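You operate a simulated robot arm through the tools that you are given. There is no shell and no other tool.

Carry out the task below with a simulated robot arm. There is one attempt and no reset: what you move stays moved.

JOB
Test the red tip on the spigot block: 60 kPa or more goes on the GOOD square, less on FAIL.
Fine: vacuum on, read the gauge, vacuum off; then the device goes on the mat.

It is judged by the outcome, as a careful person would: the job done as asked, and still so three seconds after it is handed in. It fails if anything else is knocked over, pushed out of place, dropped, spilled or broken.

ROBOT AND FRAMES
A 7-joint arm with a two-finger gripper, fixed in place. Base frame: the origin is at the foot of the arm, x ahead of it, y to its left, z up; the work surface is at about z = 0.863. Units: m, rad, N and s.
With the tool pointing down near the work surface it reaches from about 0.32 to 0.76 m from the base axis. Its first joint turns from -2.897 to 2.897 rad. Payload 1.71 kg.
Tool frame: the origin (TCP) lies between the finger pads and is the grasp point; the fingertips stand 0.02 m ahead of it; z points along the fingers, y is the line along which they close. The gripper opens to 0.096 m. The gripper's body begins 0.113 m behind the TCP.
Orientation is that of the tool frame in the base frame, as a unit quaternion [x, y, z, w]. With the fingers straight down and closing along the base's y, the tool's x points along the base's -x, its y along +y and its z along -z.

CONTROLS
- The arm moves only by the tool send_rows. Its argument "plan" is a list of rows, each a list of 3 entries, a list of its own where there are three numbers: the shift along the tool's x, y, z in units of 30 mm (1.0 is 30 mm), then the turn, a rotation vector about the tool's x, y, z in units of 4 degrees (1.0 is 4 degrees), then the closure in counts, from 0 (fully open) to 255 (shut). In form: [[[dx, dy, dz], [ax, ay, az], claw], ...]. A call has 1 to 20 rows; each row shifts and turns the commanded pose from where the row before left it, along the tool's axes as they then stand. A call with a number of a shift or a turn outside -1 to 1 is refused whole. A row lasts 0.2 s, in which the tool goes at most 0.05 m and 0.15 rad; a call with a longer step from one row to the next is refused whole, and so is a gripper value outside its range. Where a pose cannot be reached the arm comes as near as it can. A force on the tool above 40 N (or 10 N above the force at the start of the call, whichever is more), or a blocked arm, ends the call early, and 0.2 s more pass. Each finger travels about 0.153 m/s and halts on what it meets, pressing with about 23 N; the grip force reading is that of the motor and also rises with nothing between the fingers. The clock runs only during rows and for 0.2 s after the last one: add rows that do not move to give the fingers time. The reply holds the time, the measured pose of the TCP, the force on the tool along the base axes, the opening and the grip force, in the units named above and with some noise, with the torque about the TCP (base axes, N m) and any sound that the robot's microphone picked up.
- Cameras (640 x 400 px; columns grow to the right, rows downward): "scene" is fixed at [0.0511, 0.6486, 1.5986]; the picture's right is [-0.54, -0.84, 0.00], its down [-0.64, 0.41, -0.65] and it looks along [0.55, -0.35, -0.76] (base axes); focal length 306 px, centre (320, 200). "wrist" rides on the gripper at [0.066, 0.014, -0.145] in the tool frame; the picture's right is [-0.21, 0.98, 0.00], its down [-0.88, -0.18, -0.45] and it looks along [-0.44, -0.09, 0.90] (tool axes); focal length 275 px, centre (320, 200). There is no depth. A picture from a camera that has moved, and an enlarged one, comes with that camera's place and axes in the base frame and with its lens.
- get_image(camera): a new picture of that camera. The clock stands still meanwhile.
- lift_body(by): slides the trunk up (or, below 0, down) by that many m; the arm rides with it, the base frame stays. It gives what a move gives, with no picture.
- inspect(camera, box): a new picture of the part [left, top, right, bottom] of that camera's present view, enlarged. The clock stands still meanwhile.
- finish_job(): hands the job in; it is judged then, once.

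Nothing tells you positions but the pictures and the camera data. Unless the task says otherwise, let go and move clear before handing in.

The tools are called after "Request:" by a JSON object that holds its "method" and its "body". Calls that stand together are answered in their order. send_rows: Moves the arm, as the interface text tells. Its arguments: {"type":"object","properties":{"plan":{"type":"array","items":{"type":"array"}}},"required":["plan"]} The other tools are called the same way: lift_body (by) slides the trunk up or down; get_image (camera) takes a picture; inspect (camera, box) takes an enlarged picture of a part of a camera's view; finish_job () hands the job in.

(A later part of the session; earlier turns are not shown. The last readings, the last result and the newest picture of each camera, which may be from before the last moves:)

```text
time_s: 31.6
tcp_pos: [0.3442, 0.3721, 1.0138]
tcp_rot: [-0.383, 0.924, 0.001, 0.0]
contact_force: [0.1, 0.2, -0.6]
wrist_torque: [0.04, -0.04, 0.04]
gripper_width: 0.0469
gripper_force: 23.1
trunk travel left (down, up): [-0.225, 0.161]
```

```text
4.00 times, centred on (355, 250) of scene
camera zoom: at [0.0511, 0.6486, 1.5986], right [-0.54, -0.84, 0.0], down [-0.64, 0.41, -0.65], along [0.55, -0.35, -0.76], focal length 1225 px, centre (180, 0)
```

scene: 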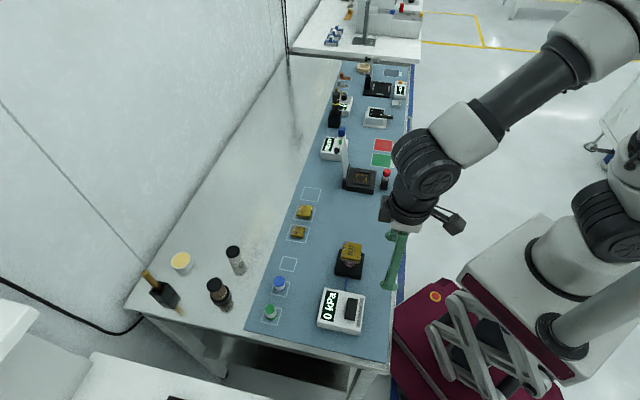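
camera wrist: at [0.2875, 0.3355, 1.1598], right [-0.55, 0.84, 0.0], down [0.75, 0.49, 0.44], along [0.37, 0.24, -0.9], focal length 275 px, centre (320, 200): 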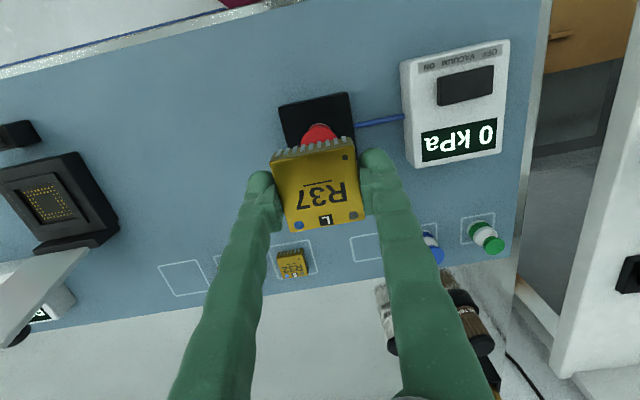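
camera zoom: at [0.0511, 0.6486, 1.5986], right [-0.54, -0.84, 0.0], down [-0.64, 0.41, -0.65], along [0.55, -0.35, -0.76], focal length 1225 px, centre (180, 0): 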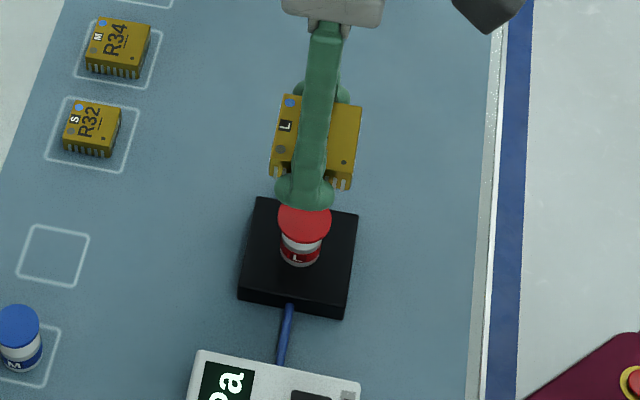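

R37 is held securely with the red tip still in place. I'll carry it along the bench to open mat at about (0.47, 0.29), clear of everything.

Request:
{"method": "send_rows", "body": {"plan": [[[-0.146, -0.4, 0], [0, 0, 0], 180], [[-0.146, -0.7, 0], [0, 0, 0], 180], [[-0.146, -0.8, 0], [0, 0, 0], 180], [[-0.146, -0.8, 0], [0, 0, 0], 180], [[-0.146, -0.8, 0], [0, 0, 0], 180], [[-0.146, -0.8, 0], [0, 0, 0], 180], [[-0.146, -0.6, 0], [0, 0, 0], 180], [[0, 0, 0], [0, 0, 0], 180], [[0, 0, 0], [0, 0, 0], 180]]}}

Request:
{"method": "get_image", "body": {"camera": "wrist"}}

Request:
{"method": "get_image", "body": {"camera": "scene"}}

```text
time_s: 33.6
tcp_pos: [0.469, 0.2893, 1.0139]
tcp_rot: [-0.383, 0.924, 0.001, 0.0]
contact_force: [-0.9, 0.6, -0.5]
wrist_torque: [0.02, -0.02, -0.04]
gripper_width: 0.0469
gripper_force: 23.1
trunk travel left (down, up): [-0.225, 0.161]
```

```text
taken
camera wrist: at [0.4125, 0.2533, 1.1596], right [-0.55, 0.84, 0.0], down [0.75, 0.49, 0.44], along [0.37, 0.24, -0.9], focal length 275 px, centre (320, 200)
```

wrist: 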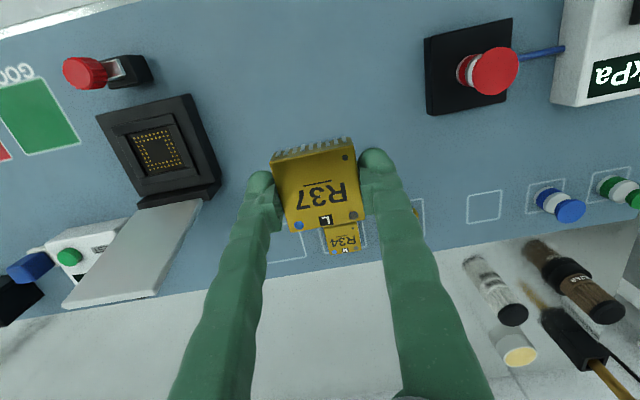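

```text
taken
```

scene: 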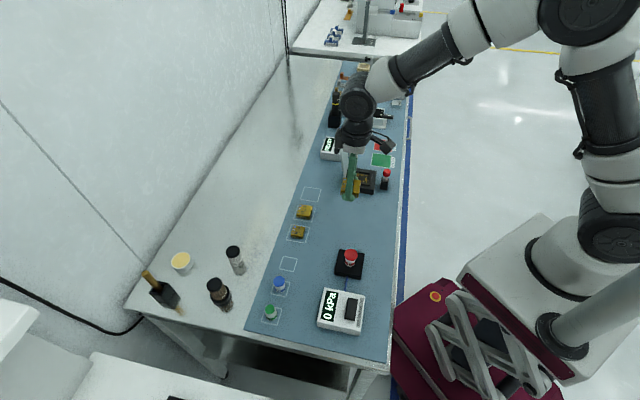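

The spot below is clear, with the socket well off to one side. I'll descend to just above the mat.

Request:
{"method": "send_rows", "body": {"plan": [[[0, 0, 0.8], [0, 0, 0], 180], [[0, 0, 0.8], [0, 0, 0], 180], [[0, 0, 0.8], [0, 0, 0], 180], [[0, 0, 0.7], [0, 0, 0], 180], [[0, 0, 0.4], [0, 0, 0], 180], [[0, 0, 0.3], [0, 0, 0], 180], [[0, 0, 0.15], [0, 0, 0], 180], [[0, 0, 0], [0, 0, 0], 180], [[0, 0, 0], [0, 0, 0], 180]]}}

Request:
{"method": "get_image", "body": {"camera": "wrist"}}

Request:
{"method": "inspect", "body": {"camera": "scene", "box": [305, 160, 405, 260]}}

```text
time_s: 35.6
tcp_pos: [0.4676, 0.2895, 0.8964]
tcp_rot: [-0.383, 0.924, 0.0, 0.0]
contact_force: [1.5, -0.1, -1.1]
wrist_torque: [-0.02, 0.01, 0.0]
gripper_width: 0.047
gripper_force: 23.5
trunk travel left (down, up): [-0.225, 0.161]
```

```text
taken
camera wrist: at [0.4124, 0.2535, 1.0414], right [-0.55, 0.84, 0.0], down [0.75, 0.49, 0.44], along [0.37, 0.24, -0.9], focal length 275 px, centre (320, 200)
```

wrist: 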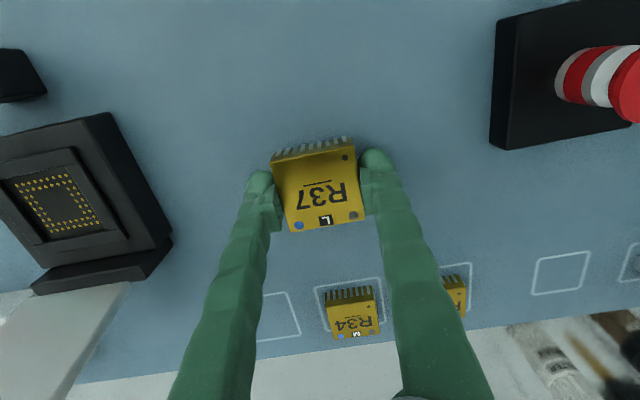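

```text
4.00 times, centred on (355, 210) of scene
camera zoom: at [0.0511, 0.6486, 1.5986], right [-0.54, -0.84, 0.0], down [-0.64, 0.41, -0.65], along [0.55, -0.35, -0.76], focal length 1225 px, centre (180, 160)
```

zoom: 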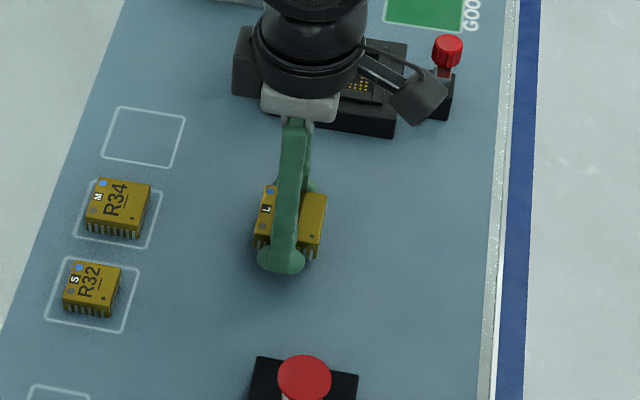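

R37 is about 10 mm above the mat. I'll lower it in small steps, watching for contact.

Request:
{"method": "send_rows", "body": {"plan": [[[0, 0, 0.06], [0, 0, 0], 180], [[0, 0, 0.06], [0, 0, 0], 180], [[0, 0, 0.06], [0, 0, 0], 180], [[0, 0, 0.06], [0, 0, 0], 180], [[0, 0, 0.04], [0, 0, 0], 180], [[0, 0, 0], [0, 0, 0], 180]]}}

```text
time_s: 37.0
tcp_pos: [0.4686, 0.2914, 0.8877]
tcp_rot: [-0.383, 0.924, 0.001, 0.0]
contact_force: [0.9, 0.2, -1.0]
wrist_torque: [0.03, 0.01, 0.04]
gripper_width: 0.0469
gripper_force: 22.8
trunk travel left (down, up): [-0.225, 0.161]
```

Request:
{"method": "send_rows", "body": {"plan": [[[0, 0, 0.04], [0, 0, 0], 180], [[0, 0, 0.04], [0, 0, 0], 180], [[0, 0, 0.03], [0, 0, 0], 180], [[0, 0, 0], [0, 0, 0], 180]]}}

```text
time_s: 38.0
tcp_pos: [0.4673, 0.2902, 0.8836]
tcp_rot: [-0.383, 0.924, 0.002, -0.001]
contact_force: [0.4, 0.4, -1.2]
wrist_torque: [0.03, -0.02, 0.02]
gripper_width: 0.0466
gripper_force: 23.2
trunk travel left (down, up): [-0.225, 0.161]
```

There's no contact force yet at z 0.8836, so I'll continue in roughly 1 mm steps.

Request:
{"method": "send_rows", "body": {"plan": [[[0, 0, 0.03], [0, 0, 0], 180], [[0, 0, 0.03], [0, 0, 0], 180], [[0, 0, 0], [0, 0, 0], 180]]}}

Request:
{"method": "inspect", "body": {"camera": "scene", "box": [325, 190, 365, 240]}}

```text
time_s: 38.8
tcp_pos: [0.4671, 0.2913, 0.8826]
tcp_rot: [-0.382, 0.924, 0.001, 0.0]
contact_force: [-1.0, -1.1, 3.3]
wrist_torque: [-0.08, -0.1, -0.09]
gripper_width: 0.047
gripper_force: 22.6
trunk travel left (down, up): [-0.225, 0.161]
```

```text
8.00 times, centred on (345, 215) of scene
camera zoom: at [0.0511, 0.6486, 1.5986], right [-0.54, -0.84, 0.0], down [-0.64, 0.41, -0.65], along [0.55, -0.35, -0.76], focal length 2450 px, centre (120, 80)
```

zoom: 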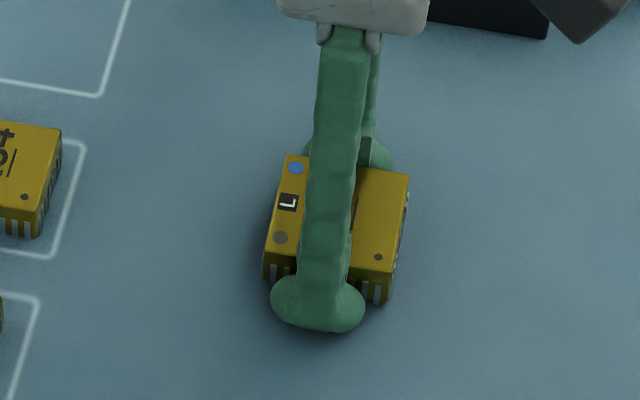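

There's about 4 N of contact with the mat now. I'll open gradually to release R37, then rise.

Request:
{"method": "send_rows", "body": {"plan": [[[0, 0, 0], [0, 0, 0], 128], [[0, 0, 0], [0, 0, 0], 122], [[0, 0, 0], [0, 0, 0], 114], [[0, 0, 0], [0, 0, 0], 100], [[0, 0, 0], [0, 0, 0], 80], [[0, 0, 0], [0, 0, 0], 60], [[0, 0, -0.2], [0, 0, 0], 60], [[0, 0, -0.6], [0, 0, 0], 60], [[0, 0, -1], [0, 0, 0], 60], [[0, 0, -1], [0, 0, 0], 0], [[0, 0, -1], [0, 0, 0], 0], [[0, 0, -0.5], [0, 0, 0], 0], [[0, 0, 0], [0, 0, 0], 0]]}}

Request:
{"method": "get_image", "body": {"camera": "wrist"}}

Request:
{"method": "get_image", "body": {"camera": "scene"}}

```text
time_s: 41.6
tcp_pos: [0.469, 0.2908, 1.0103]
tcp_rot: [-0.382, 0.924, 0.001, -0.001]
contact_force: [0.3, 0.5, -0.6]
wrist_torque: [-0.01, 0.02, -0.02]
gripper_width: 0.0959
gripper_force: 0.1
trunk travel left (down, up): [-0.225, 0.161]
```

```text
taken
camera wrist: at [0.4133, 0.2545, 1.1556], right [-0.55, 0.84, 0.0], down [0.75, 0.49, 0.44], along [0.37, 0.24, -0.9], focal length 275 px, centre (320, 200)
```

wrist: 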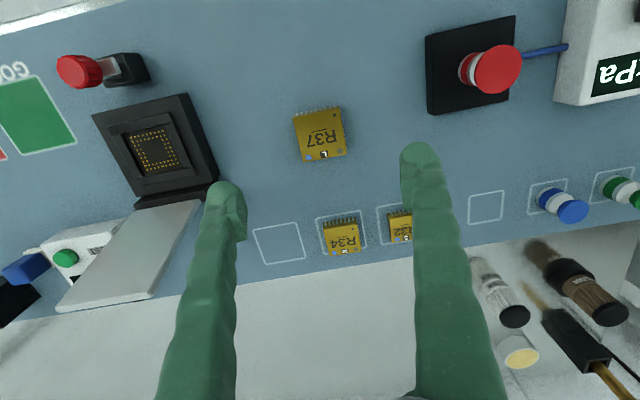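

```text
taken
```

scene: 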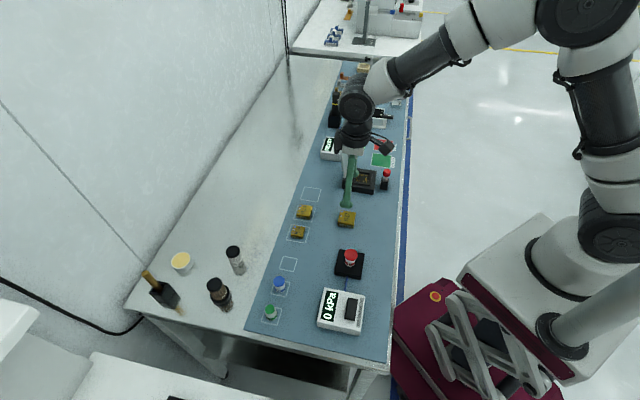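

R37 is flat on the mat. Next is the red tip; I'll look at its shape and position on the spigot block.

Request:
{"method": "inspect", "body": {"camera": "wrist", "box": [410, 0, 540, 120]}}

Request:
{"method": "inspect", "body": {"camera": "scene", "box": [325, 235, 375, 285]}}

Request:
{"method": "inspect", "body": {"camera": "scene", "box": [355, 125, 415, 175]}}

```text
3.33 times, centred on (475, 60) of wrist
camera zoom: at [0.4133, 0.2545, 1.1556], right [-0.55, 0.84, 0.0], down [0.75, 0.49, 0.44], along [0.37, 0.24, -0.9], focal length 918 px, centre (-197, 667)
```

zoom: 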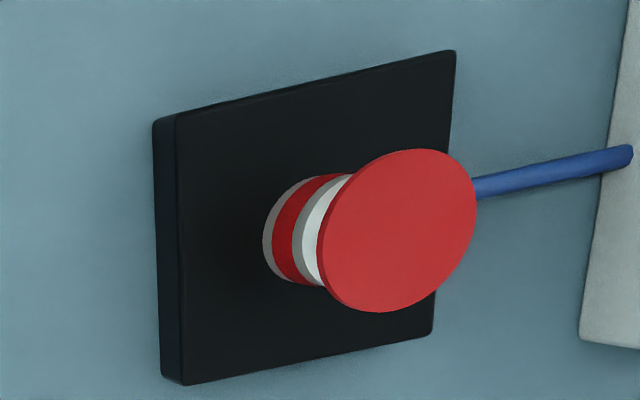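

```text
8.00 times, centred on (350, 260) of scene
camera zoom: at [0.0511, 0.6486, 1.5986], right [-0.54, -0.84, 0.0], down [-0.64, 0.41, -0.65], along [0.55, -0.35, -0.76], focal length 2450 px, centre (80, -280)
```

zoom: 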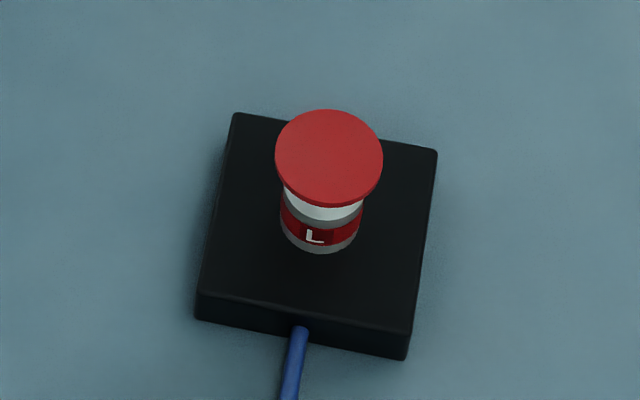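

```text
8.00 times, centred on (385, 150) of scene
camera zoom: at [0.0511, 0.6486, 1.5986], right [-0.54, -0.84, 0.0], down [-0.64, 0.41, -0.65], along [0.55, -0.35, -0.76], focal length 2450 px, centre (-200, 600)
```

zoom: 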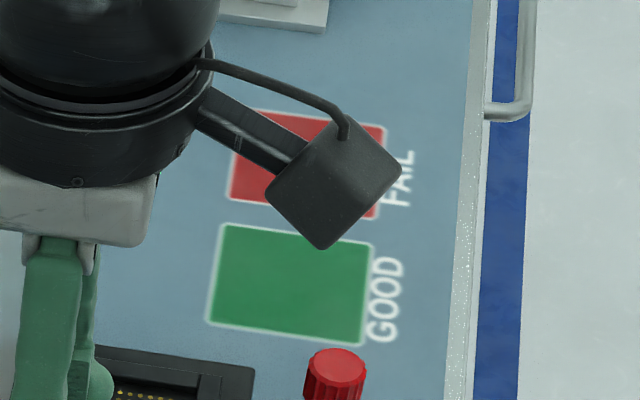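

The red tip is about 43 mm tall, with a 32 mm red lip over a body about 25 mm across, at about (0.343, 0.371). I'll move back over it with the gripper open.

Request:
{"method": "send_rows", "body": {"plan": [[[0.153, 0.5, 0], [0, 0, 0], 0], [[0.153, 0.7, 0], [0, 0, 0], 0], [[0.153, 0.8, 0], [0, 0, 0], 0], [[0.153, 0.8, 0], [0, 0, 0], 0], [[0.153, 0.8, 0], [0, 0, 0], 0], [[0.153, 0.8, 0], [0, 0, 0], 0], [[0.153, 0.47, 0], [0, 0, 0], 0], [[0, 0, 0], [0, 0, 0], 0], [[0, 0, 0], [0, 0, 0], 0]]}}

Request:
{"method": "get_image", "body": {"camera": "wrist"}}

Request:
{"method": "inspect", "body": {"camera": "wrist", "box": [250, 80, 380, 200]}}

Request:
{"method": "inspect", "body": {"camera": "scene", "box": [355, 125, 415, 175]}}

```text
time_s: 43.6
tcp_pos: [0.3431, 0.3724, 1.0114]
tcp_rot: [-0.383, 0.924, 0.001, 0.0]
contact_force: [-0.1, -0.4, 0.0]
wrist_torque: [0.01, 0.02, 0.02]
gripper_width: 0.096
gripper_force: 0.1
trunk travel left (down, up): [-0.225, 0.161]
```

```text
taken
camera wrist: at [0.2864, 0.3354, 1.1564], right [-0.55, 0.84, 0.0], down [0.75, 0.49, 0.44], along [0.37, 0.24, -0.9], focal length 275 px, centre (320, 200)
```

wrist: 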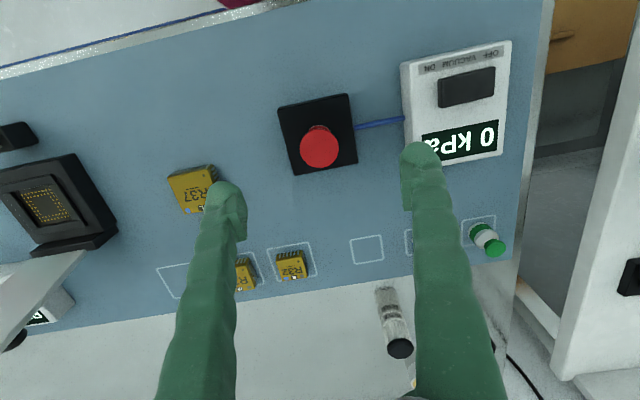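

```text
3.33 times, centred on (315, 140) of wrist
camera zoom: at [0.2864, 0.3354, 1.1564], right [-0.55, 0.84, 0.0], down [0.75, 0.49, 0.44], along [0.37, 0.24, -0.9], focal length 918 px, centre (337, 400)
```

zoom: 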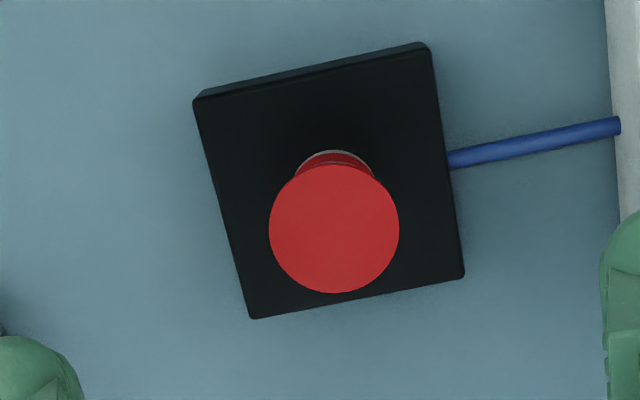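

```text
8.00 times, centred on (385, 150) of scene
camera zoom: at [0.0511, 0.6486, 1.5986], right [-0.54, -0.84, 0.0], down [-0.64, 0.41, -0.65], along [0.55, -0.35, -0.76], focal length 2450 px, centre (-200, 600)
```

zoom: 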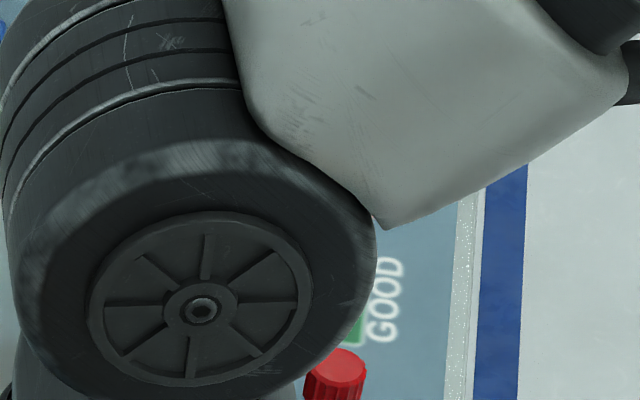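

The tip is centred at about (0.343, 0.3715), directly under the gripper. I'll descend to about z 0.906 so the pads sit on the body below the red lip.

Request:
{"method": "send_rows", "body": {"plan": [[[0.02, -0.02, 0.7], [0, 0, 0], 0], [[0, 0, 0.7], [0, 0, 0], 0], [[0, 0, 0.7], [0, 0, 0], 0], [[0, 0, 0.6], [0, 0, 0], 0], [[0, 0, 0.4], [0, 0, 0], 0], [[0, 0, 0.3], [0, 0, 0], 0], [[0, 0, 0], [0, 0, 0], 0], [[0, 0, 0], [0, 0, 0], 0]]}}

Request:
{"method": "get_image", "body": {"camera": "wrist"}}

Request:
{"method": "inspect", "body": {"camera": "scene", "box": [315, 230, 385, 290]}}

```text
time_s: 45.4
tcp_pos: [0.3432, 0.3693, 0.909]
tcp_rot: [-0.383, 0.924, 0.001, 0.0]
contact_force: [0.5, -0.6, -0.3]
wrist_torque: [-0.01, 0.04, 0.02]
gripper_width: 0.0961
gripper_force: 0.0
trunk travel left (down, up): [-0.225, 0.161]
```

```text
taken
camera wrist: at [0.2873, 0.3338, 1.0545], right [-0.55, 0.84, 0.0], down [0.75, 0.49, 0.44], along [0.37, 0.24, -0.9], focal length 275 px, centre (320, 200)
```

wrist: 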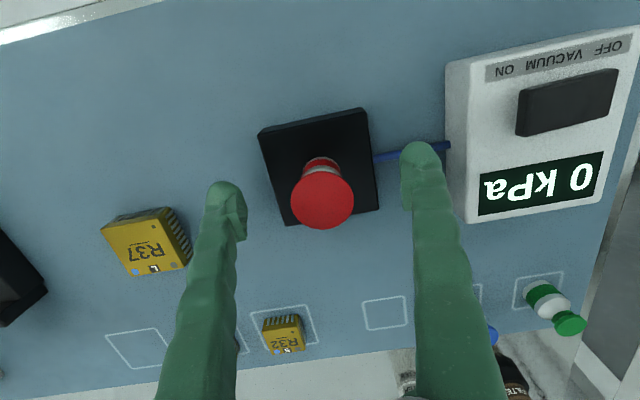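

```text
6.67 times, centred on (350, 260) of scene
camera zoom: at [0.0511, 0.6486, 1.5986], right [-0.54, -0.84, 0.0], down [-0.64, 0.41, -0.65], along [0.55, -0.35, -0.76], focal length 2042 px, centre (120, -200)
```

zoom: 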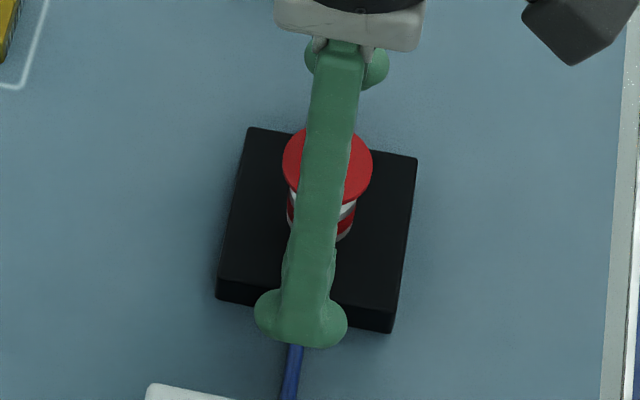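

The fingers are well centred, within about 1 mm. Straight fingers will meet the wider red lip first, so I'll rise 10 mm to put the pad centre at lip height, then close gradually.

Request:
{"method": "send_rows", "body": {"plan": [[[0, 0.035, -0.2], [0, 0, 0], 60], [[0, 0, -0.13], [0, 0, 0], 100], [[0, 0, 0], [0, 0, 0], 130], [[0, 0, 0], [0, 0, 0], 145], [[0, 0, 0], [0, 0, 0], 152], [[0, 0, 0], [0, 0, 0], 152]]}}

Request:
{"method": "get_image", "body": {"camera": "wrist"}}

Request:
{"method": "inspect", "body": {"camera": "wrist", "box": [240, 120, 400, 260]}}

```text
time_s: 46.8
tcp_pos: [0.3432, 0.3708, 0.9201]
tcp_rot: [-0.383, 0.924, 0.001, 0.0]
contact_force: [-0.2, 0.5, 0.4]
wrist_torque: [-0.02, 0.02, 0.01]
gripper_width: 0.0387
gripper_force: 0.0
trunk travel left (down, up): [-0.225, 0.161]
```

```text
taken
camera wrist: at [0.2862, 0.334, 1.0648], right [-0.55, 0.84, 0.0], down [0.75, 0.49, 0.44], along [0.37, 0.24, -0.9], focal length 275 px, centre (320, 200)
```

wrist: 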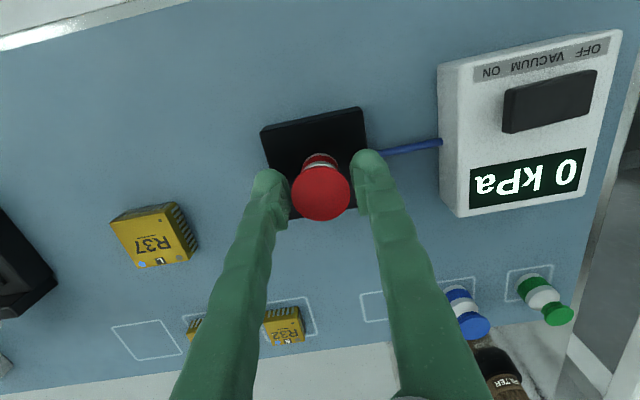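

```text
2.86 times, centred on (320, 190) of wrist
camera zoom: at [0.2862, 0.334, 1.0648], right [-0.55, 0.84, 0.0], down [0.75, 0.49, 0.44], along [0.37, 0.24, -0.9], focal length 786 px, centre (320, 229)
```

zoom: 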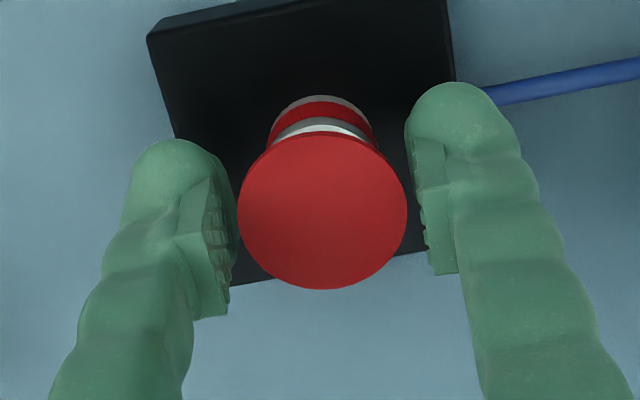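

The lip is centred between the pads to within about 1 mm. I'll make a 0.6 mm correction and close gently onto it.

Request:
{"method": "send_rows", "body": {"plan": [[[0, -0.022, 0], [0, 0, 0], 154], [[0, 0, 0], [0, 0, 0], 158], [[0, 0, 0], [0, 0, 0], 162], [[0, 0, 0], [0, 0, 0], 166], [[0, 0, 0], [0, 0, 0], 170], [[0, 0, 0], [0, 0, 0], 180], [[0, 0, 0], [0, 0, 0], 200], [[0, 0, 0], [0, 0, 0], 200]]}}

Request:
{"method": "inspect", "body": {"camera": "wrist", "box": [240, 120, 400, 260]}}

Request:
{"method": "inspect", "body": {"camera": "scene", "box": [315, 230, 385, 290]}}

```text
time_s: 48.6
tcp_pos: [0.3436, 0.3716, 0.9202]
tcp_rot: [-0.383, 0.924, 0.001, -0.001]
contact_force: [0.4, -0.4, -0.1]
wrist_torque: [0.02, -0.03, 0.0]
gripper_width: 0.0296
gripper_force: 22.4
trunk travel left (down, up): [-0.225, 0.161]
```

```text
2.86 times, centred on (320, 190) of wrist
camera zoom: at [0.2865, 0.3337, 1.0646], right [-0.55, 0.84, 0.0], down [0.75, 0.49, 0.44], along [0.37, 0.24, -0.9], focal length 786 px, centre (320, 229)
```

zoom: 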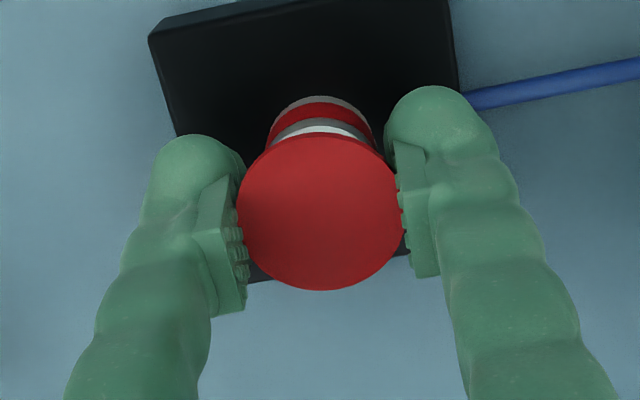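

```text
6.67 times, centred on (350, 260) of scene
camera zoom: at [0.0511, 0.6486, 1.5986], right [-0.54, -0.84, 0.0], down [-0.64, 0.41, -0.65], along [0.55, -0.35, -0.76], focal length 2042 px, centre (120, -200)
```

zoom: 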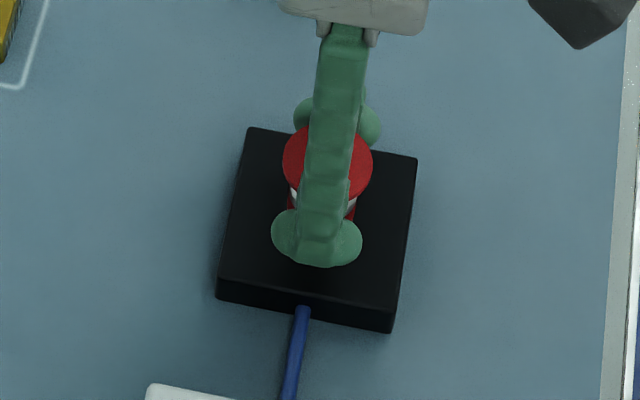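

The grip is firm at a 29.6 mm opening. I'll lift slowly straight up off the spigot.

Request:
{"method": "send_rows", "body": {"plan": [[[0, 0, -0.1], [0, 0, 0], 200], [[0, 0, -0.15], [0, 0, 0], 200], [[0, 0, -0.2], [0, 0, 0], 200], [[0, 0, -0.3], [0, 0, 0], 200], [[0, 0, -0.4], [0, 0, 0], 200], [[0, 0, -0.6], [0, 0, 0], 200], [[0, 0, -0.7], [0, 0, 0], 200], [[0, 0, -0.7], [0, 0, 0], 200], [[0, 0, 0], [0, 0, 0], 200]]}}

Request:
{"method": "get_image", "body": {"camera": "wrist"}}

Request:
{"method": "inspect", "body": {"camera": "scene", "box": [305, 200, 405, 300]}}

```text
time_s: 50.6
tcp_pos: [0.3408, 0.3691, 1.0119]
tcp_rot: [-0.383, 0.924, 0.0, 0.0]
contact_force: [0.6, 0.7, 0.2]
wrist_torque: [-0.01, 0.02, 0.01]
gripper_width: 0.0299
gripper_force: 22.8
trunk travel left (down, up): [-0.225, 0.161]
```

```text
taken
camera wrist: at [0.2842, 0.3325, 1.1582], right [-0.55, 0.84, 0.0], down [0.75, 0.49, 0.44], along [0.37, 0.24, -0.9], focal length 275 px, centre (320, 200)
```

wrist: 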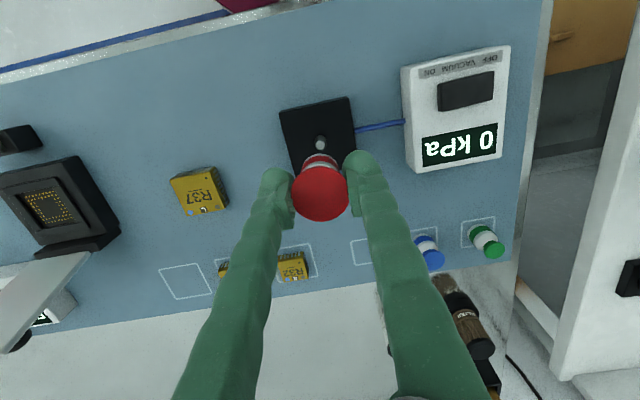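

```text
4.00 times, centred on (355, 250) of scene
camera zoom: at [0.0511, 0.6486, 1.5986], right [-0.54, -0.84, 0.0], down [-0.64, 0.41, -0.65], along [0.55, -0.35, -0.76], focal length 1225 px, centre (180, 0)
```

zoom: 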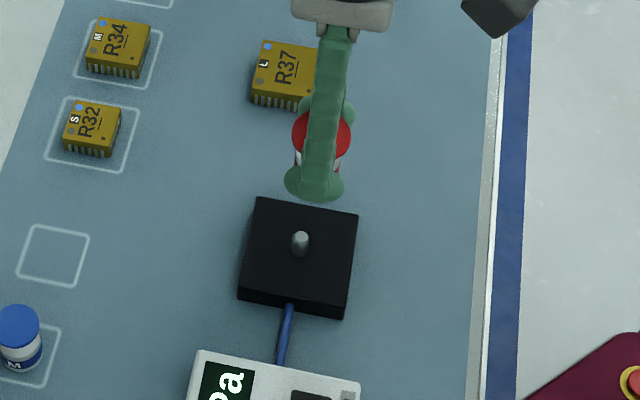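

The red tip lifted off cleanly; the bare spigot post is visible and the block hasn't moved. I'll raise it well above the socket lid and carry it partway along the bench, then look at the FAIL square.

Request:
{"method": "send_rows", "body": {"plan": [[[0, 0, -0.5], [0, 0, 0], 200], [[0, 0, -0.9], [0, 0, 0], 200], [[0, 0, -0.9], [0, 0, 0], 200], [[0, 0, -0.9], [0, 0, 0], 200], [[0, 0, -0.8], [0, 0, 0], 200], [[0.079, -0.4, -0.3], [0, 0, 0], 200], [[0.079, -0.7, 0], [0, 0, 0], 200], [[0.079, -0.95, 0], [0, 0, 0], 200], [[0.079, -0.95, 0], [0, 0, 0], 200], [[0.079, -0.95, 0], [0, 0, 0], 200], [[0.079, -0.95, 0], [0, 0, 0], 200], [[0.079, -0.95, 0], [0, 0, 0], 200], [[0.079, -0.95, 0], [0, 0, 0], 200], [[0.079, -0.95, 0], [0, 0, 0], 200], [[0.079, -0.95, 0], [0, 0, 0], 200], [[0.079, -0.7, 0], [0, 0, 0], 200], [[0.079, -0.4, 0], [0, 0, 0], 200], [[0, 0, 0], [0, 0, 0], 200]]}}

Request:
{"method": "get_image", "body": {"camera": "wrist"}}

Request:
{"method": "get_image", "body": {"camera": "scene"}}

```text
time_s: 54.4
tcp_pos: [0.5307, 0.1419, 1.143]
tcp_rot: [-0.383, 0.924, 0.0, 0.0]
contact_force: [-0.4, 0.0, -0.9]
wrist_torque: [0.0, 0.0, -0.01]
gripper_width: 0.03
gripper_force: 22.8
trunk travel left (down, up): [-0.225, 0.161]
```

```text
taken
camera wrist: at [0.4739, 0.1054, 1.2876], right [-0.55, 0.84, 0.0], down [0.75, 0.49, 0.44], along [0.37, 0.24, -0.9], focal length 275 px, centre (320, 200)
```

wrist: 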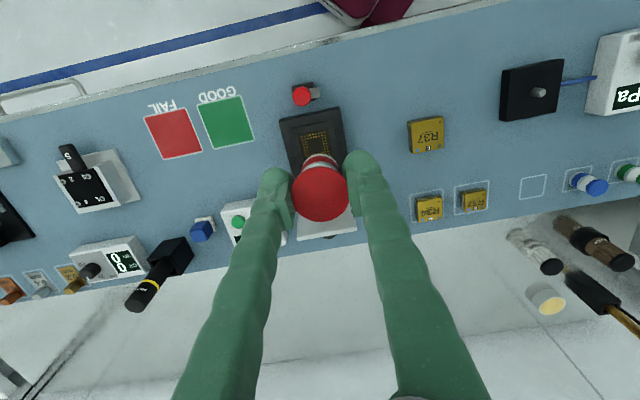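

```text
taken
```

scene: 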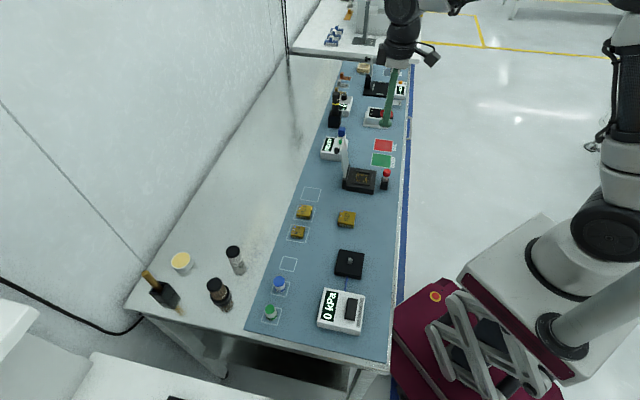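

Both cameras put the FAIL square at about (0.68, -0.03). I'll zoom in to refine that.

Request:
{"method": "inspect", "body": {"camera": "wrist", "box": [120, 80, 270, 180]}}

Request:
{"method": "inspect", "body": {"camera": "scene", "box": [355, 125, 415, 175]}}

Request:
{"method": "inspect", "body": {"camera": "wrist", "box": [240, 120, 400, 260]}}

```text
4.00 times, centred on (195, 130) of wrist
camera zoom: at [0.4739, 0.1054, 1.2876], right [-0.55, 0.84, 0.0], down [0.75, 0.49, 0.44], along [0.37, 0.24, -0.9], focal length 1101 px, centre (820, 480)
```

zoom: 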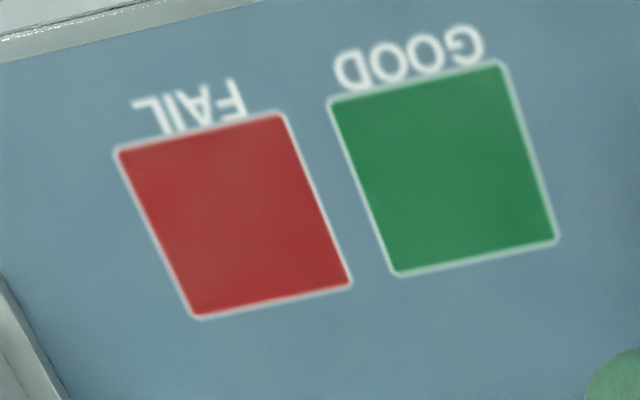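

```text
8.00 times, centred on (385, 150) of scene
camera zoom: at [0.0511, 0.6486, 1.5986], right [-0.54, -0.84, 0.0], down [-0.64, 0.41, -0.65], along [0.55, -0.35, -0.76], focal length 2450 px, centre (-200, 600)
```

zoom: 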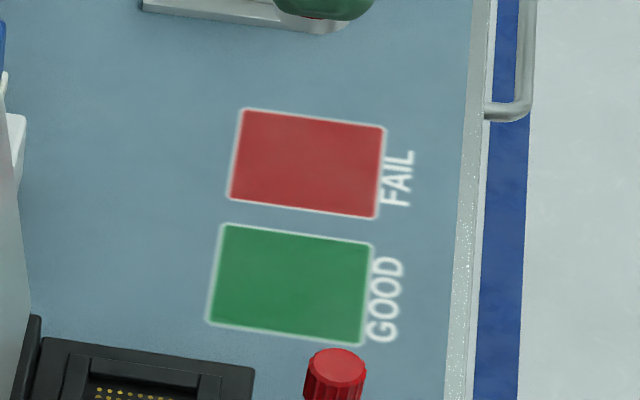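

```text
2.86 times, centred on (320, 190) of wrist
camera zoom: at [0.4739, 0.1054, 1.2876], right [-0.55, 0.84, 0.0], down [0.75, 0.49, 0.44], along [0.37, 0.24, -0.9], focal length 786 px, centre (320, 229)
```

zoom: 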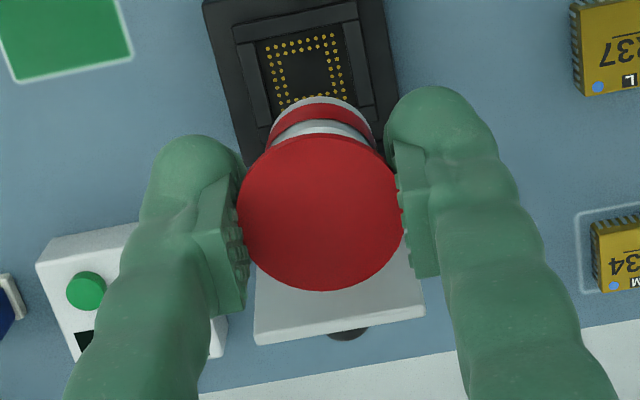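

The FAIL centre refines to (0.679, -0.029), and the square is about 65 mm across. I'll carry the tip directly above it, staying high.

Request:
{"method": "send_rows", "body": {"plan": [[[0.054, -0.4, 0], [0, 0, 0], 200], [[0.054, -0.75, 0], [0, 0, 0], 200], [[0.054, -0.9, 0], [0, 0, 0], 200], [[0.054, -0.9, 0], [0, 0, 0], 200], [[0.054, -0.9, 0], [0, 0, 0], 200], [[0.054, -0.9, 0], [0, 0, 0], 200], [[0.054, -0.9, 0], [0, 0, 0], 200], [[0.054, -0.8, 0], [0, 0, 0], 200], [[0.054, -0.7, 0], [0, 0, 0], 200], [[0.054, -0.37, 0], [0, 0, 0], 200], [[0, 0, 0], [0, 0, 0], 200], [[0, 0, 0], [0, 0, 0], 200]]}}

Request:
{"method": "get_image", "body": {"camera": "wrist"}}

Request:
{"method": "get_image", "body": {"camera": "scene"}}

```text
time_s: 57.0
tcp_pos: [0.6791, -0.0304, 1.1445]
tcp_rot: [-0.383, 0.924, 0.0, -0.001]
contact_force: [0.1, -0.9, -0.4]
wrist_torque: [-0.01, -0.01, 0.01]
gripper_width: 0.0299
gripper_force: 22.9
trunk travel left (down, up): [-0.225, 0.161]
```

```text
taken
camera wrist: at [0.6227, -0.0662, 1.2898], right [-0.55, 0.84, 0.0], down [0.75, 0.49, 0.44], along [0.37, 0.24, -0.9], focal length 275 px, centre (320, 200)
```

wrist: 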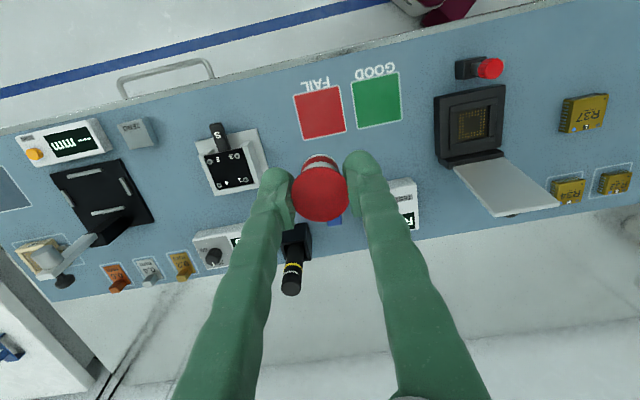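

```text
taken
```

scene: 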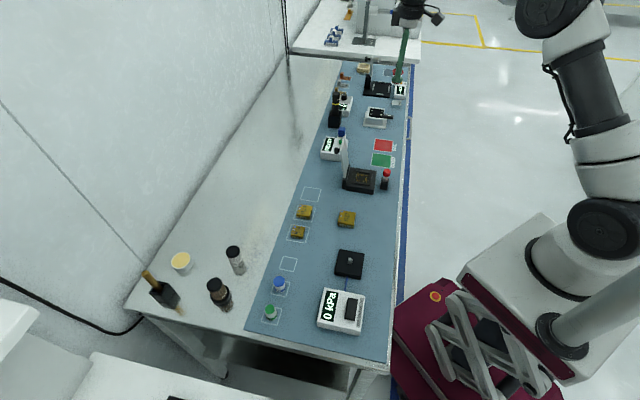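

The tip is directly over the FAIL square. I'll descend to about 15 mm above expected contact and look again.

Request:
{"method": "send_rows", "body": {"plan": [[[-0.02, 0.027, 0.5], [0, 0, 0], 200], [[-0.02, 0.027, 0.8], [0, 0, 0], 200], [[0, 0, 0.9], [0, 0, 0], 200], [[0, 0, 0.9], [0, 0, 0], 200], [[0, 0, 0.9], [0, 0, 0], 200], [[0, 0, 0.9], [0, 0, 0], 200], [[0, 0, 0.9], [0, 0, 0], 200], [[0, 0, 0.8], [0, 0, 0], 200], [[0, 0, 0.5], [0, 0, 0], 200], [[0, 0, 0.3], [0, 0, 0], 200], [[0, 0, 0], [0, 0, 0], 200], [[0, 0, 0], [0, 0, 0], 200]]}}

Request:
{"method": "get_image", "body": {"camera": "wrist"}}

Request:
{"method": "inspect", "body": {"camera": "scene", "box": [345, 115, 425, 175]}}

```text
time_s: 59.6
tcp_pos: [0.6781, -0.0281, 0.9202]
tcp_rot: [-0.383, 0.924, 0.001, -0.002]
contact_force: [-0.5, -0.9, 0.0]
wrist_torque: [0.0, -0.03, -0.05]
gripper_width: 0.0295
gripper_force: 23.4
trunk travel left (down, up): [-0.225, 0.161]
```

```text
taken
camera wrist: at [0.6216, -0.0634, 1.0662], right [-0.55, 0.84, 0.0], down [0.75, 0.49, 0.44], along [0.37, 0.24, -0.9], focal length 275 px, centre (320, 200)
```

wrist: 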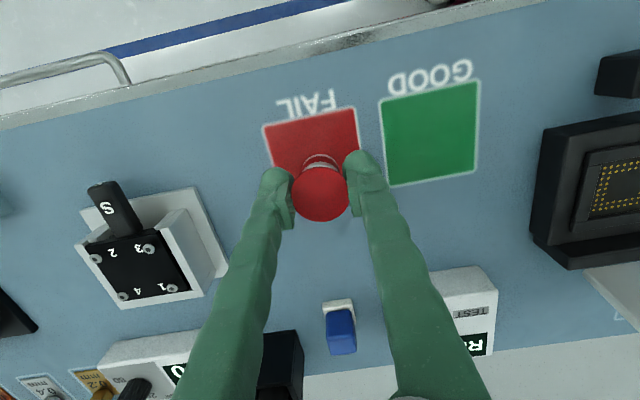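

```text
6.67 times, centred on (385, 145) of scene
camera zoom: at [0.0511, 0.6486, 1.5986], right [-0.54, -0.84, 0.0], down [-0.64, 0.41, -0.65], along [0.55, -0.35, -0.76], focal length 2042 px, centre (-113, 567)
```

zoom: 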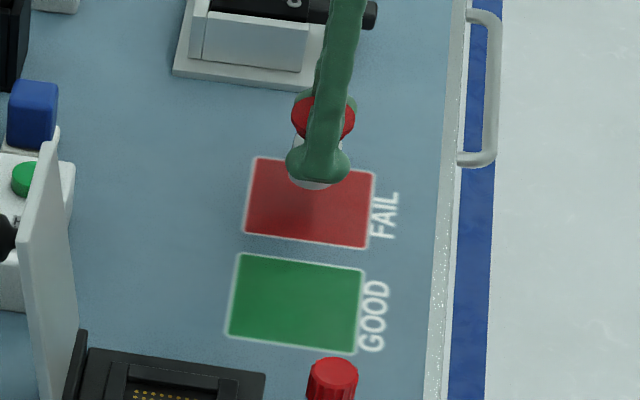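

The tip is above the square with the neighbours clear. I'll lower it slowly now.

Request:
{"method": "send_rows", "body": {"plan": [[[0, 0, 0.07], [0, 0, 0], 200], [[0, 0, 0.07], [0, 0, 0], 200], [[0, 0, 0.07], [0, 0, 0], 200], [[0, 0, 0.07], [0, 0, 0], 200], [[0, 0, 0.04], [0, 0, 0], 200], [[0, 0, 0], [0, 0, 0], 200]]}}

Request:
{"method": "inspect", "body": {"camera": "scene", "box": [365, 125, 405, 165]}}

```text
time_s: 61.0
tcp_pos: [0.6788, -0.0262, 0.9108]
tcp_rot: [-0.383, 0.924, 0.001, -0.002]
contact_force: [0.0, -0.7, -1.1]
wrist_torque: [0.0, 0.0, -0.01]
gripper_width: 0.0298
gripper_force: 22.7
trunk travel left (down, up): [-0.225, 0.161]
```

```text
10.00 times, centred on (385, 145) of scene
camera zoom: at [0.0511, 0.6486, 1.5986], right [-0.54, -0.84, 0.0], down [-0.64, 0.41, -0.65], along [0.55, -0.35, -0.76], focal length 3062 px, centre (-330, 750)
```

zoom: 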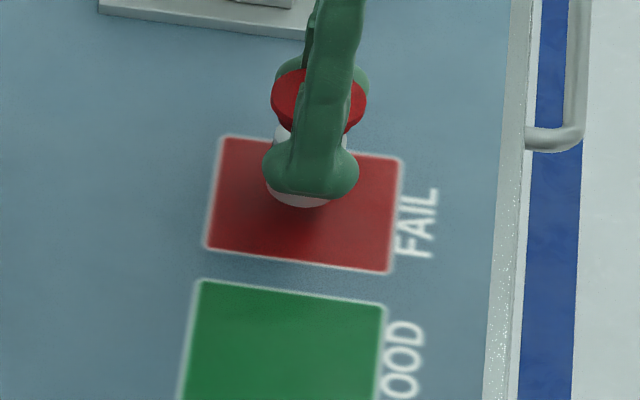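

Request:
{"method": "send_rows", "body": {"plan": [[[0, 0, 0.04], [0, 0, 0], 200], [[0, 0, 0.04], [0, 0, 0], 200], [[0, 0, 0.04], [0, 0, 0], 200], [[0, 0, 0.03], [0, 0, 0], 200], [[0, 0, 0], [0, 0, 0], 200]]}}

```text
time_s: 62.2
tcp_pos: [0.679, -0.0256, 0.9062]
tcp_rot: [-0.383, 0.924, 0.001, -0.002]
contact_force: [-1.6, -0.5, 0.0]
wrist_torque: [-0.03, 0.0, 0.02]
gripper_width: 0.0299
gripper_force: 22.3
trunk travel left (down, up): [-0.225, 0.161]
```

There's no contact yet at z 0.906, so I'll continue in 1 mm steps.

Request:
{"method": "send_rows", "body": {"plan": [[[0, 0, 0.035], [0, 0, 0], 200], [[0, 0, 0.035], [0, 0, 0], 200], [[0, 0, 0], [0, 0, 0], 200]]}}

Request:
{"method": "inspect", "body": {"camera": "scene", "box": [365, 125, 405, 165]}}

```text
time_s: 63.0
tcp_pos: [0.6777, -0.026, 0.903]
tcp_rot: [-0.383, 0.924, 0.001, -0.001]
contact_force: [0.2, 0.3, 0.1]
wrist_torque: [-0.02, 0.02, 0.0]
gripper_width: 0.0302
gripper_force: 23.3
trunk travel left (down, up): [-0.225, 0.161]
```

```text
10.00 times, centred on (385, 145) of scene
camera zoom: at [0.0511, 0.6486, 1.5986], right [-0.54, -0.84, 0.0], down [-0.64, 0.41, -0.65], along [0.55, -0.35, -0.76], focal length 3062 px, centre (-330, 750)
```

zoom: 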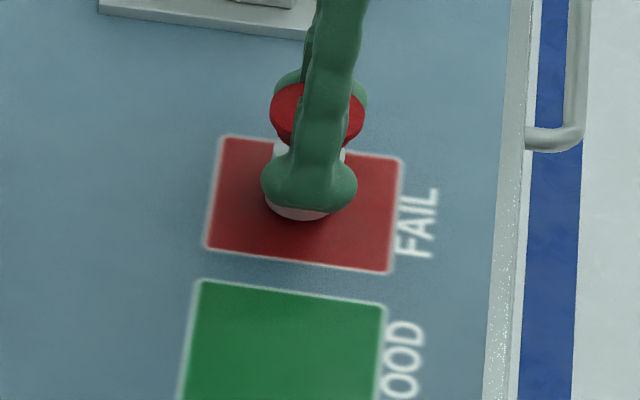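

There's still no contact force and a small gap shows, so I'll keep lowering in small steps.

Request:
{"method": "send_rows", "body": {"plan": [[[0, 0, 0.035], [0, 0, 0], 200], [[0, 0, 0.035], [0, 0, 0], 200], [[0, 0, 0], [0, 0, 0], 200]]}}

```text
time_s: 63.8
tcp_pos: [0.6786, -0.0262, 0.9021]
tcp_rot: [-0.383, 0.924, 0.001, -0.001]
contact_force: [-0.4, 0.0, 0.0]
wrist_torque: [0.02, 0.0, -0.02]
gripper_width: 0.0298
gripper_force: 22.4
trunk travel left (down, up): [-0.225, 0.161]
```

Request:
{"method": "send_rows", "body": {"plan": [[[0, 0, 0.035], [0, 0, 0], 200], [[0, 0, 0.035], [0, 0, 0], 200], [[0, 0, 0], [0, 0, 0], 200]]}}

Request:
{"method": "inspect", "body": {"camera": "scene", "box": [365, 125, 405, 165]}}

```text
time_s: 64.6
tcp_pos: [0.678, -0.0259, 0.8998]
tcp_rot: [-0.382, 0.924, 0.0, 0.0]
contact_force: [-0.2, 0.0, 1.5]
wrist_torque: [-0.03, 0.02, -0.02]
gripper_width: 0.0297
gripper_force: 22.9
trunk travel left (down, up): [-0.225, 0.161]
```

```text
10.00 times, centred on (385, 145) of scene
camera zoom: at [0.0511, 0.6486, 1.5986], right [-0.54, -0.84, 0.0], down [-0.64, 0.41, -0.65], along [0.55, -0.35, -0.76], focal length 3062 px, centre (-330, 750)
```

zoom: 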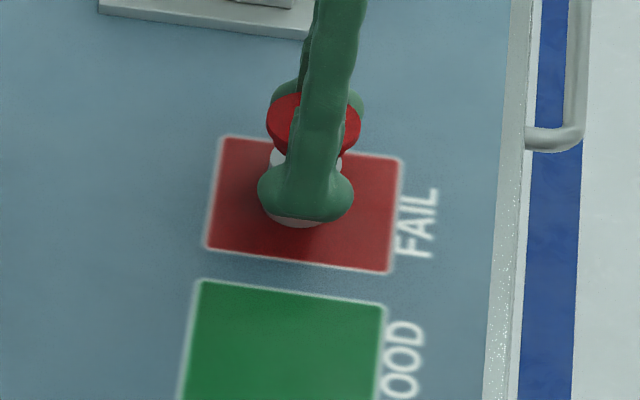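

Force reads 1.5 N, possibly first contact. One more 1 mm step to confirm.

Request:
{"method": "send_rows", "body": {"plan": [[[0, 0, 0.03], [0, 0, 0], 200], [[0, 0, 0], [0, 0, 0], 200]]}}

```text
time_s: 65.2
tcp_pos: [0.6784, -0.0265, 0.9009]
tcp_rot: [-0.382, 0.924, 0.0, 0.0]
contact_force: [0.9, -0.5, 4.9]
wrist_torque: [-0.03, -0.03, 0.0]
gripper_width: 0.0299
gripper_force: 22.8
trunk travel left (down, up): [-0.225, 0.161]
```

Contact is confirmed at about 5 N, so the tip is standing on the FAIL square. I'll release gradually, then rise straight up.

Request:
{"method": "send_rows", "body": {"plan": [[[0, 0, -0.015], [0, 0, 0], 178], [[0, 0, 0], [0, 0, 0], 174], [[0, 0, 0], [0, 0, 0], 170], [[0, 0, 0], [0, 0, 0], 165], [[0, 0, 0], [0, 0, 0], 155], [[0, 0, 0], [0, 0, 0], 140], [[0, 0, 0], [0, 0, 0], 110], [[0, 0, 0], [0, 0, 0], 80], [[0, 0, 0], [0, 0, 0], 80]]}}

Request:
{"method": "get_image", "body": {"camera": "wrist"}}

Request:
{"method": "inspect", "body": {"camera": "scene", "box": [365, 125, 405, 165]}}

```text
time_s: 67.2
tcp_pos: [0.6785, -0.0257, 0.8997]
tcp_rot: [-0.382, 0.924, 0.0, -0.001]
contact_force: [-0.4, -0.8, -0.1]
wrist_torque: [0.01, 0.0, -0.02]
gripper_width: 0.066
gripper_force: 0.0
trunk travel left (down, up): [-0.225, 0.161]
```

```text
taken
camera wrist: at [0.6219, -0.063, 1.0446], right [-0.55, 0.84, 0.0], down [0.75, 0.49, 0.44], along [0.37, 0.24, -0.9], focal length 275 px, centre (320, 200)
```

wrist: 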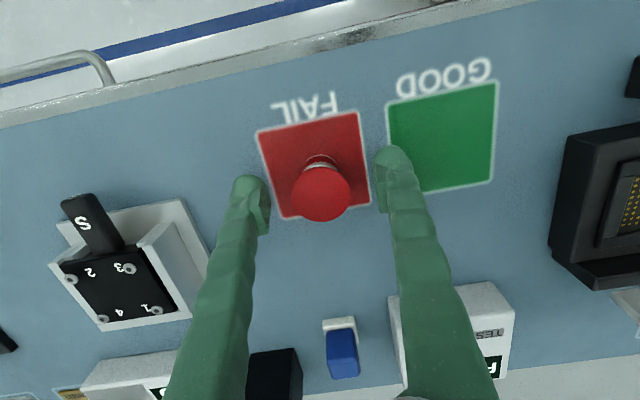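

```text
10.00 times, centred on (385, 145) of scene
camera zoom: at [0.0511, 0.6486, 1.5986], right [-0.54, -0.84, 0.0], down [-0.64, 0.41, -0.65], along [0.55, -0.35, -0.76], focal length 3062 px, centre (-330, 750)
```

zoom: 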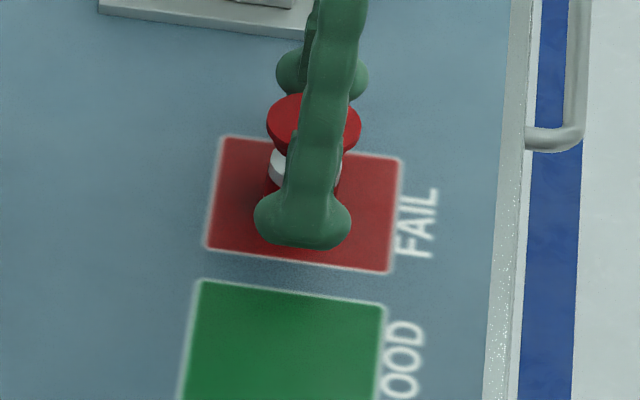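

The red tip is standing upright on the FAIL square with the fingers clear of it. I'll rise straight up and retreat along the bench.

Request:
{"method": "send_rows", "body": {"plan": [[[0, 0, -0.3], [0, 0, 0], 80], [[0, 0, -0.7], [0, 0, 0], 80], [[0, 0, -1], [0, 0, 0], 80], [[0, 0, -1], [0, 0, 0], 80], [[0, 0, -1], [0, 0, 0], 80], [[0, 0, -1], [0, 0, 0], 80], [[0, 0, -1], [0, 0, 0], 80], [[0, 0, -1], [0, 0, 0], 80], [[0, 0, -1], [0, 0, 0], 80], [[0.5, 0.5, -0.5], [0, 0, 0], 80], [[0.9, 0.5, 0], [0, 0, 0], 80], [[0.9, 0.5, 0], [0, 0, 0], 80], [[0.9, 0.5, 0], [0, 0, 0], 80], [[0.9, 0.5, 0], [0, 0, 0], 80], [[0, 0, 0], [0, 0, 0], 80]]}}

Request:
{"method": "get_image", "body": {"camera": "wrist"}}

Request:
{"method": "get_image", "body": {"camera": "scene"}}

Request:
{"method": "inspect", "body": {"camera": "scene", "box": [345, 115, 425, 175]}}

Request:
{"method": "inspect", "body": {"camera": "scene", "box": [260, 200, 400, 340]}}

```text
time_s: 70.4
tcp_pos: [0.5375, -0.0602, 1.1517]
tcp_rot: [-0.383, 0.924, 0.0, -0.002]
contact_force: [0.5, 0.1, -0.2]
wrist_torque: [-0.03, 0.01, 0.03]
gripper_width: 0.0659
gripper_force: 0.0
trunk travel left (down, up): [-0.225, 0.161]
```

```text
taken
camera wrist: at [0.4819, -0.0969, 1.2978], right [-0.55, 0.84, 0.0], down [0.75, 0.49, 0.44], along [0.37, 0.24, -0.9], focal length 275 px, centre (320, 200)
```

wrist: 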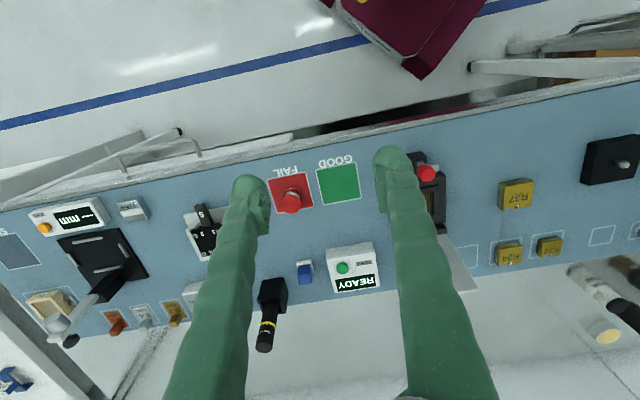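

```text
taken
```

scene: 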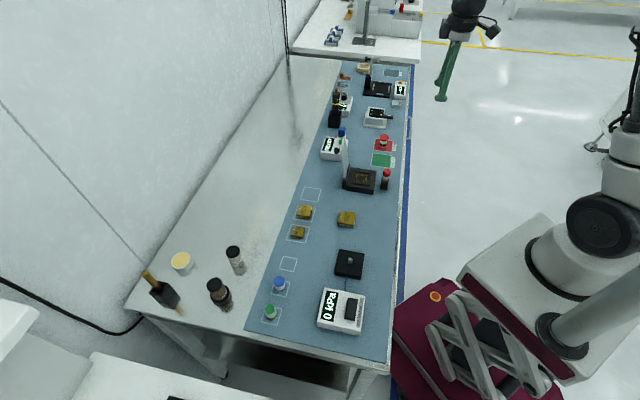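

```text
6.67 times, centred on (385, 145) of scene
camera zoom: at [0.0511, 0.6486, 1.5986], right [-0.54, -0.84, 0.0], down [-0.64, 0.41, -0.65], along [0.55, -0.35, -0.76], focal length 2042 px, centre (-113, 567)
```

zoom: 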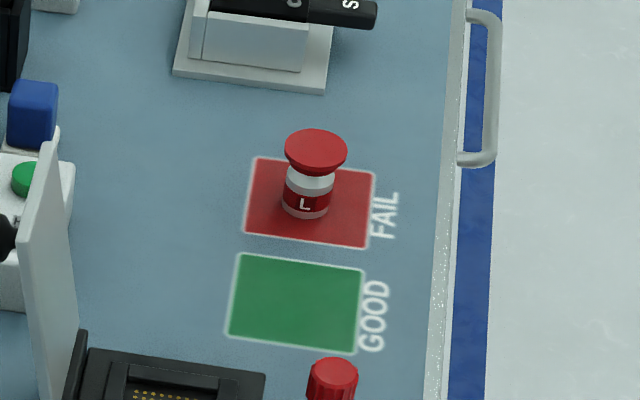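

```text
2.86 times, centred on (330, 270) of scene
camera zoom: at [0.0511, 0.6486, 1.5986], right [-0.54, -0.84, 0.0], down [-0.64, 0.41, -0.65], along [0.55, -0.35, -0.76], focal length 875 px, centre (291, 0)
```

zoom: 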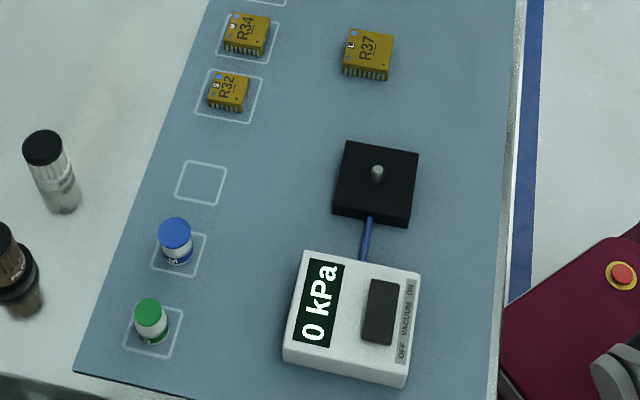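

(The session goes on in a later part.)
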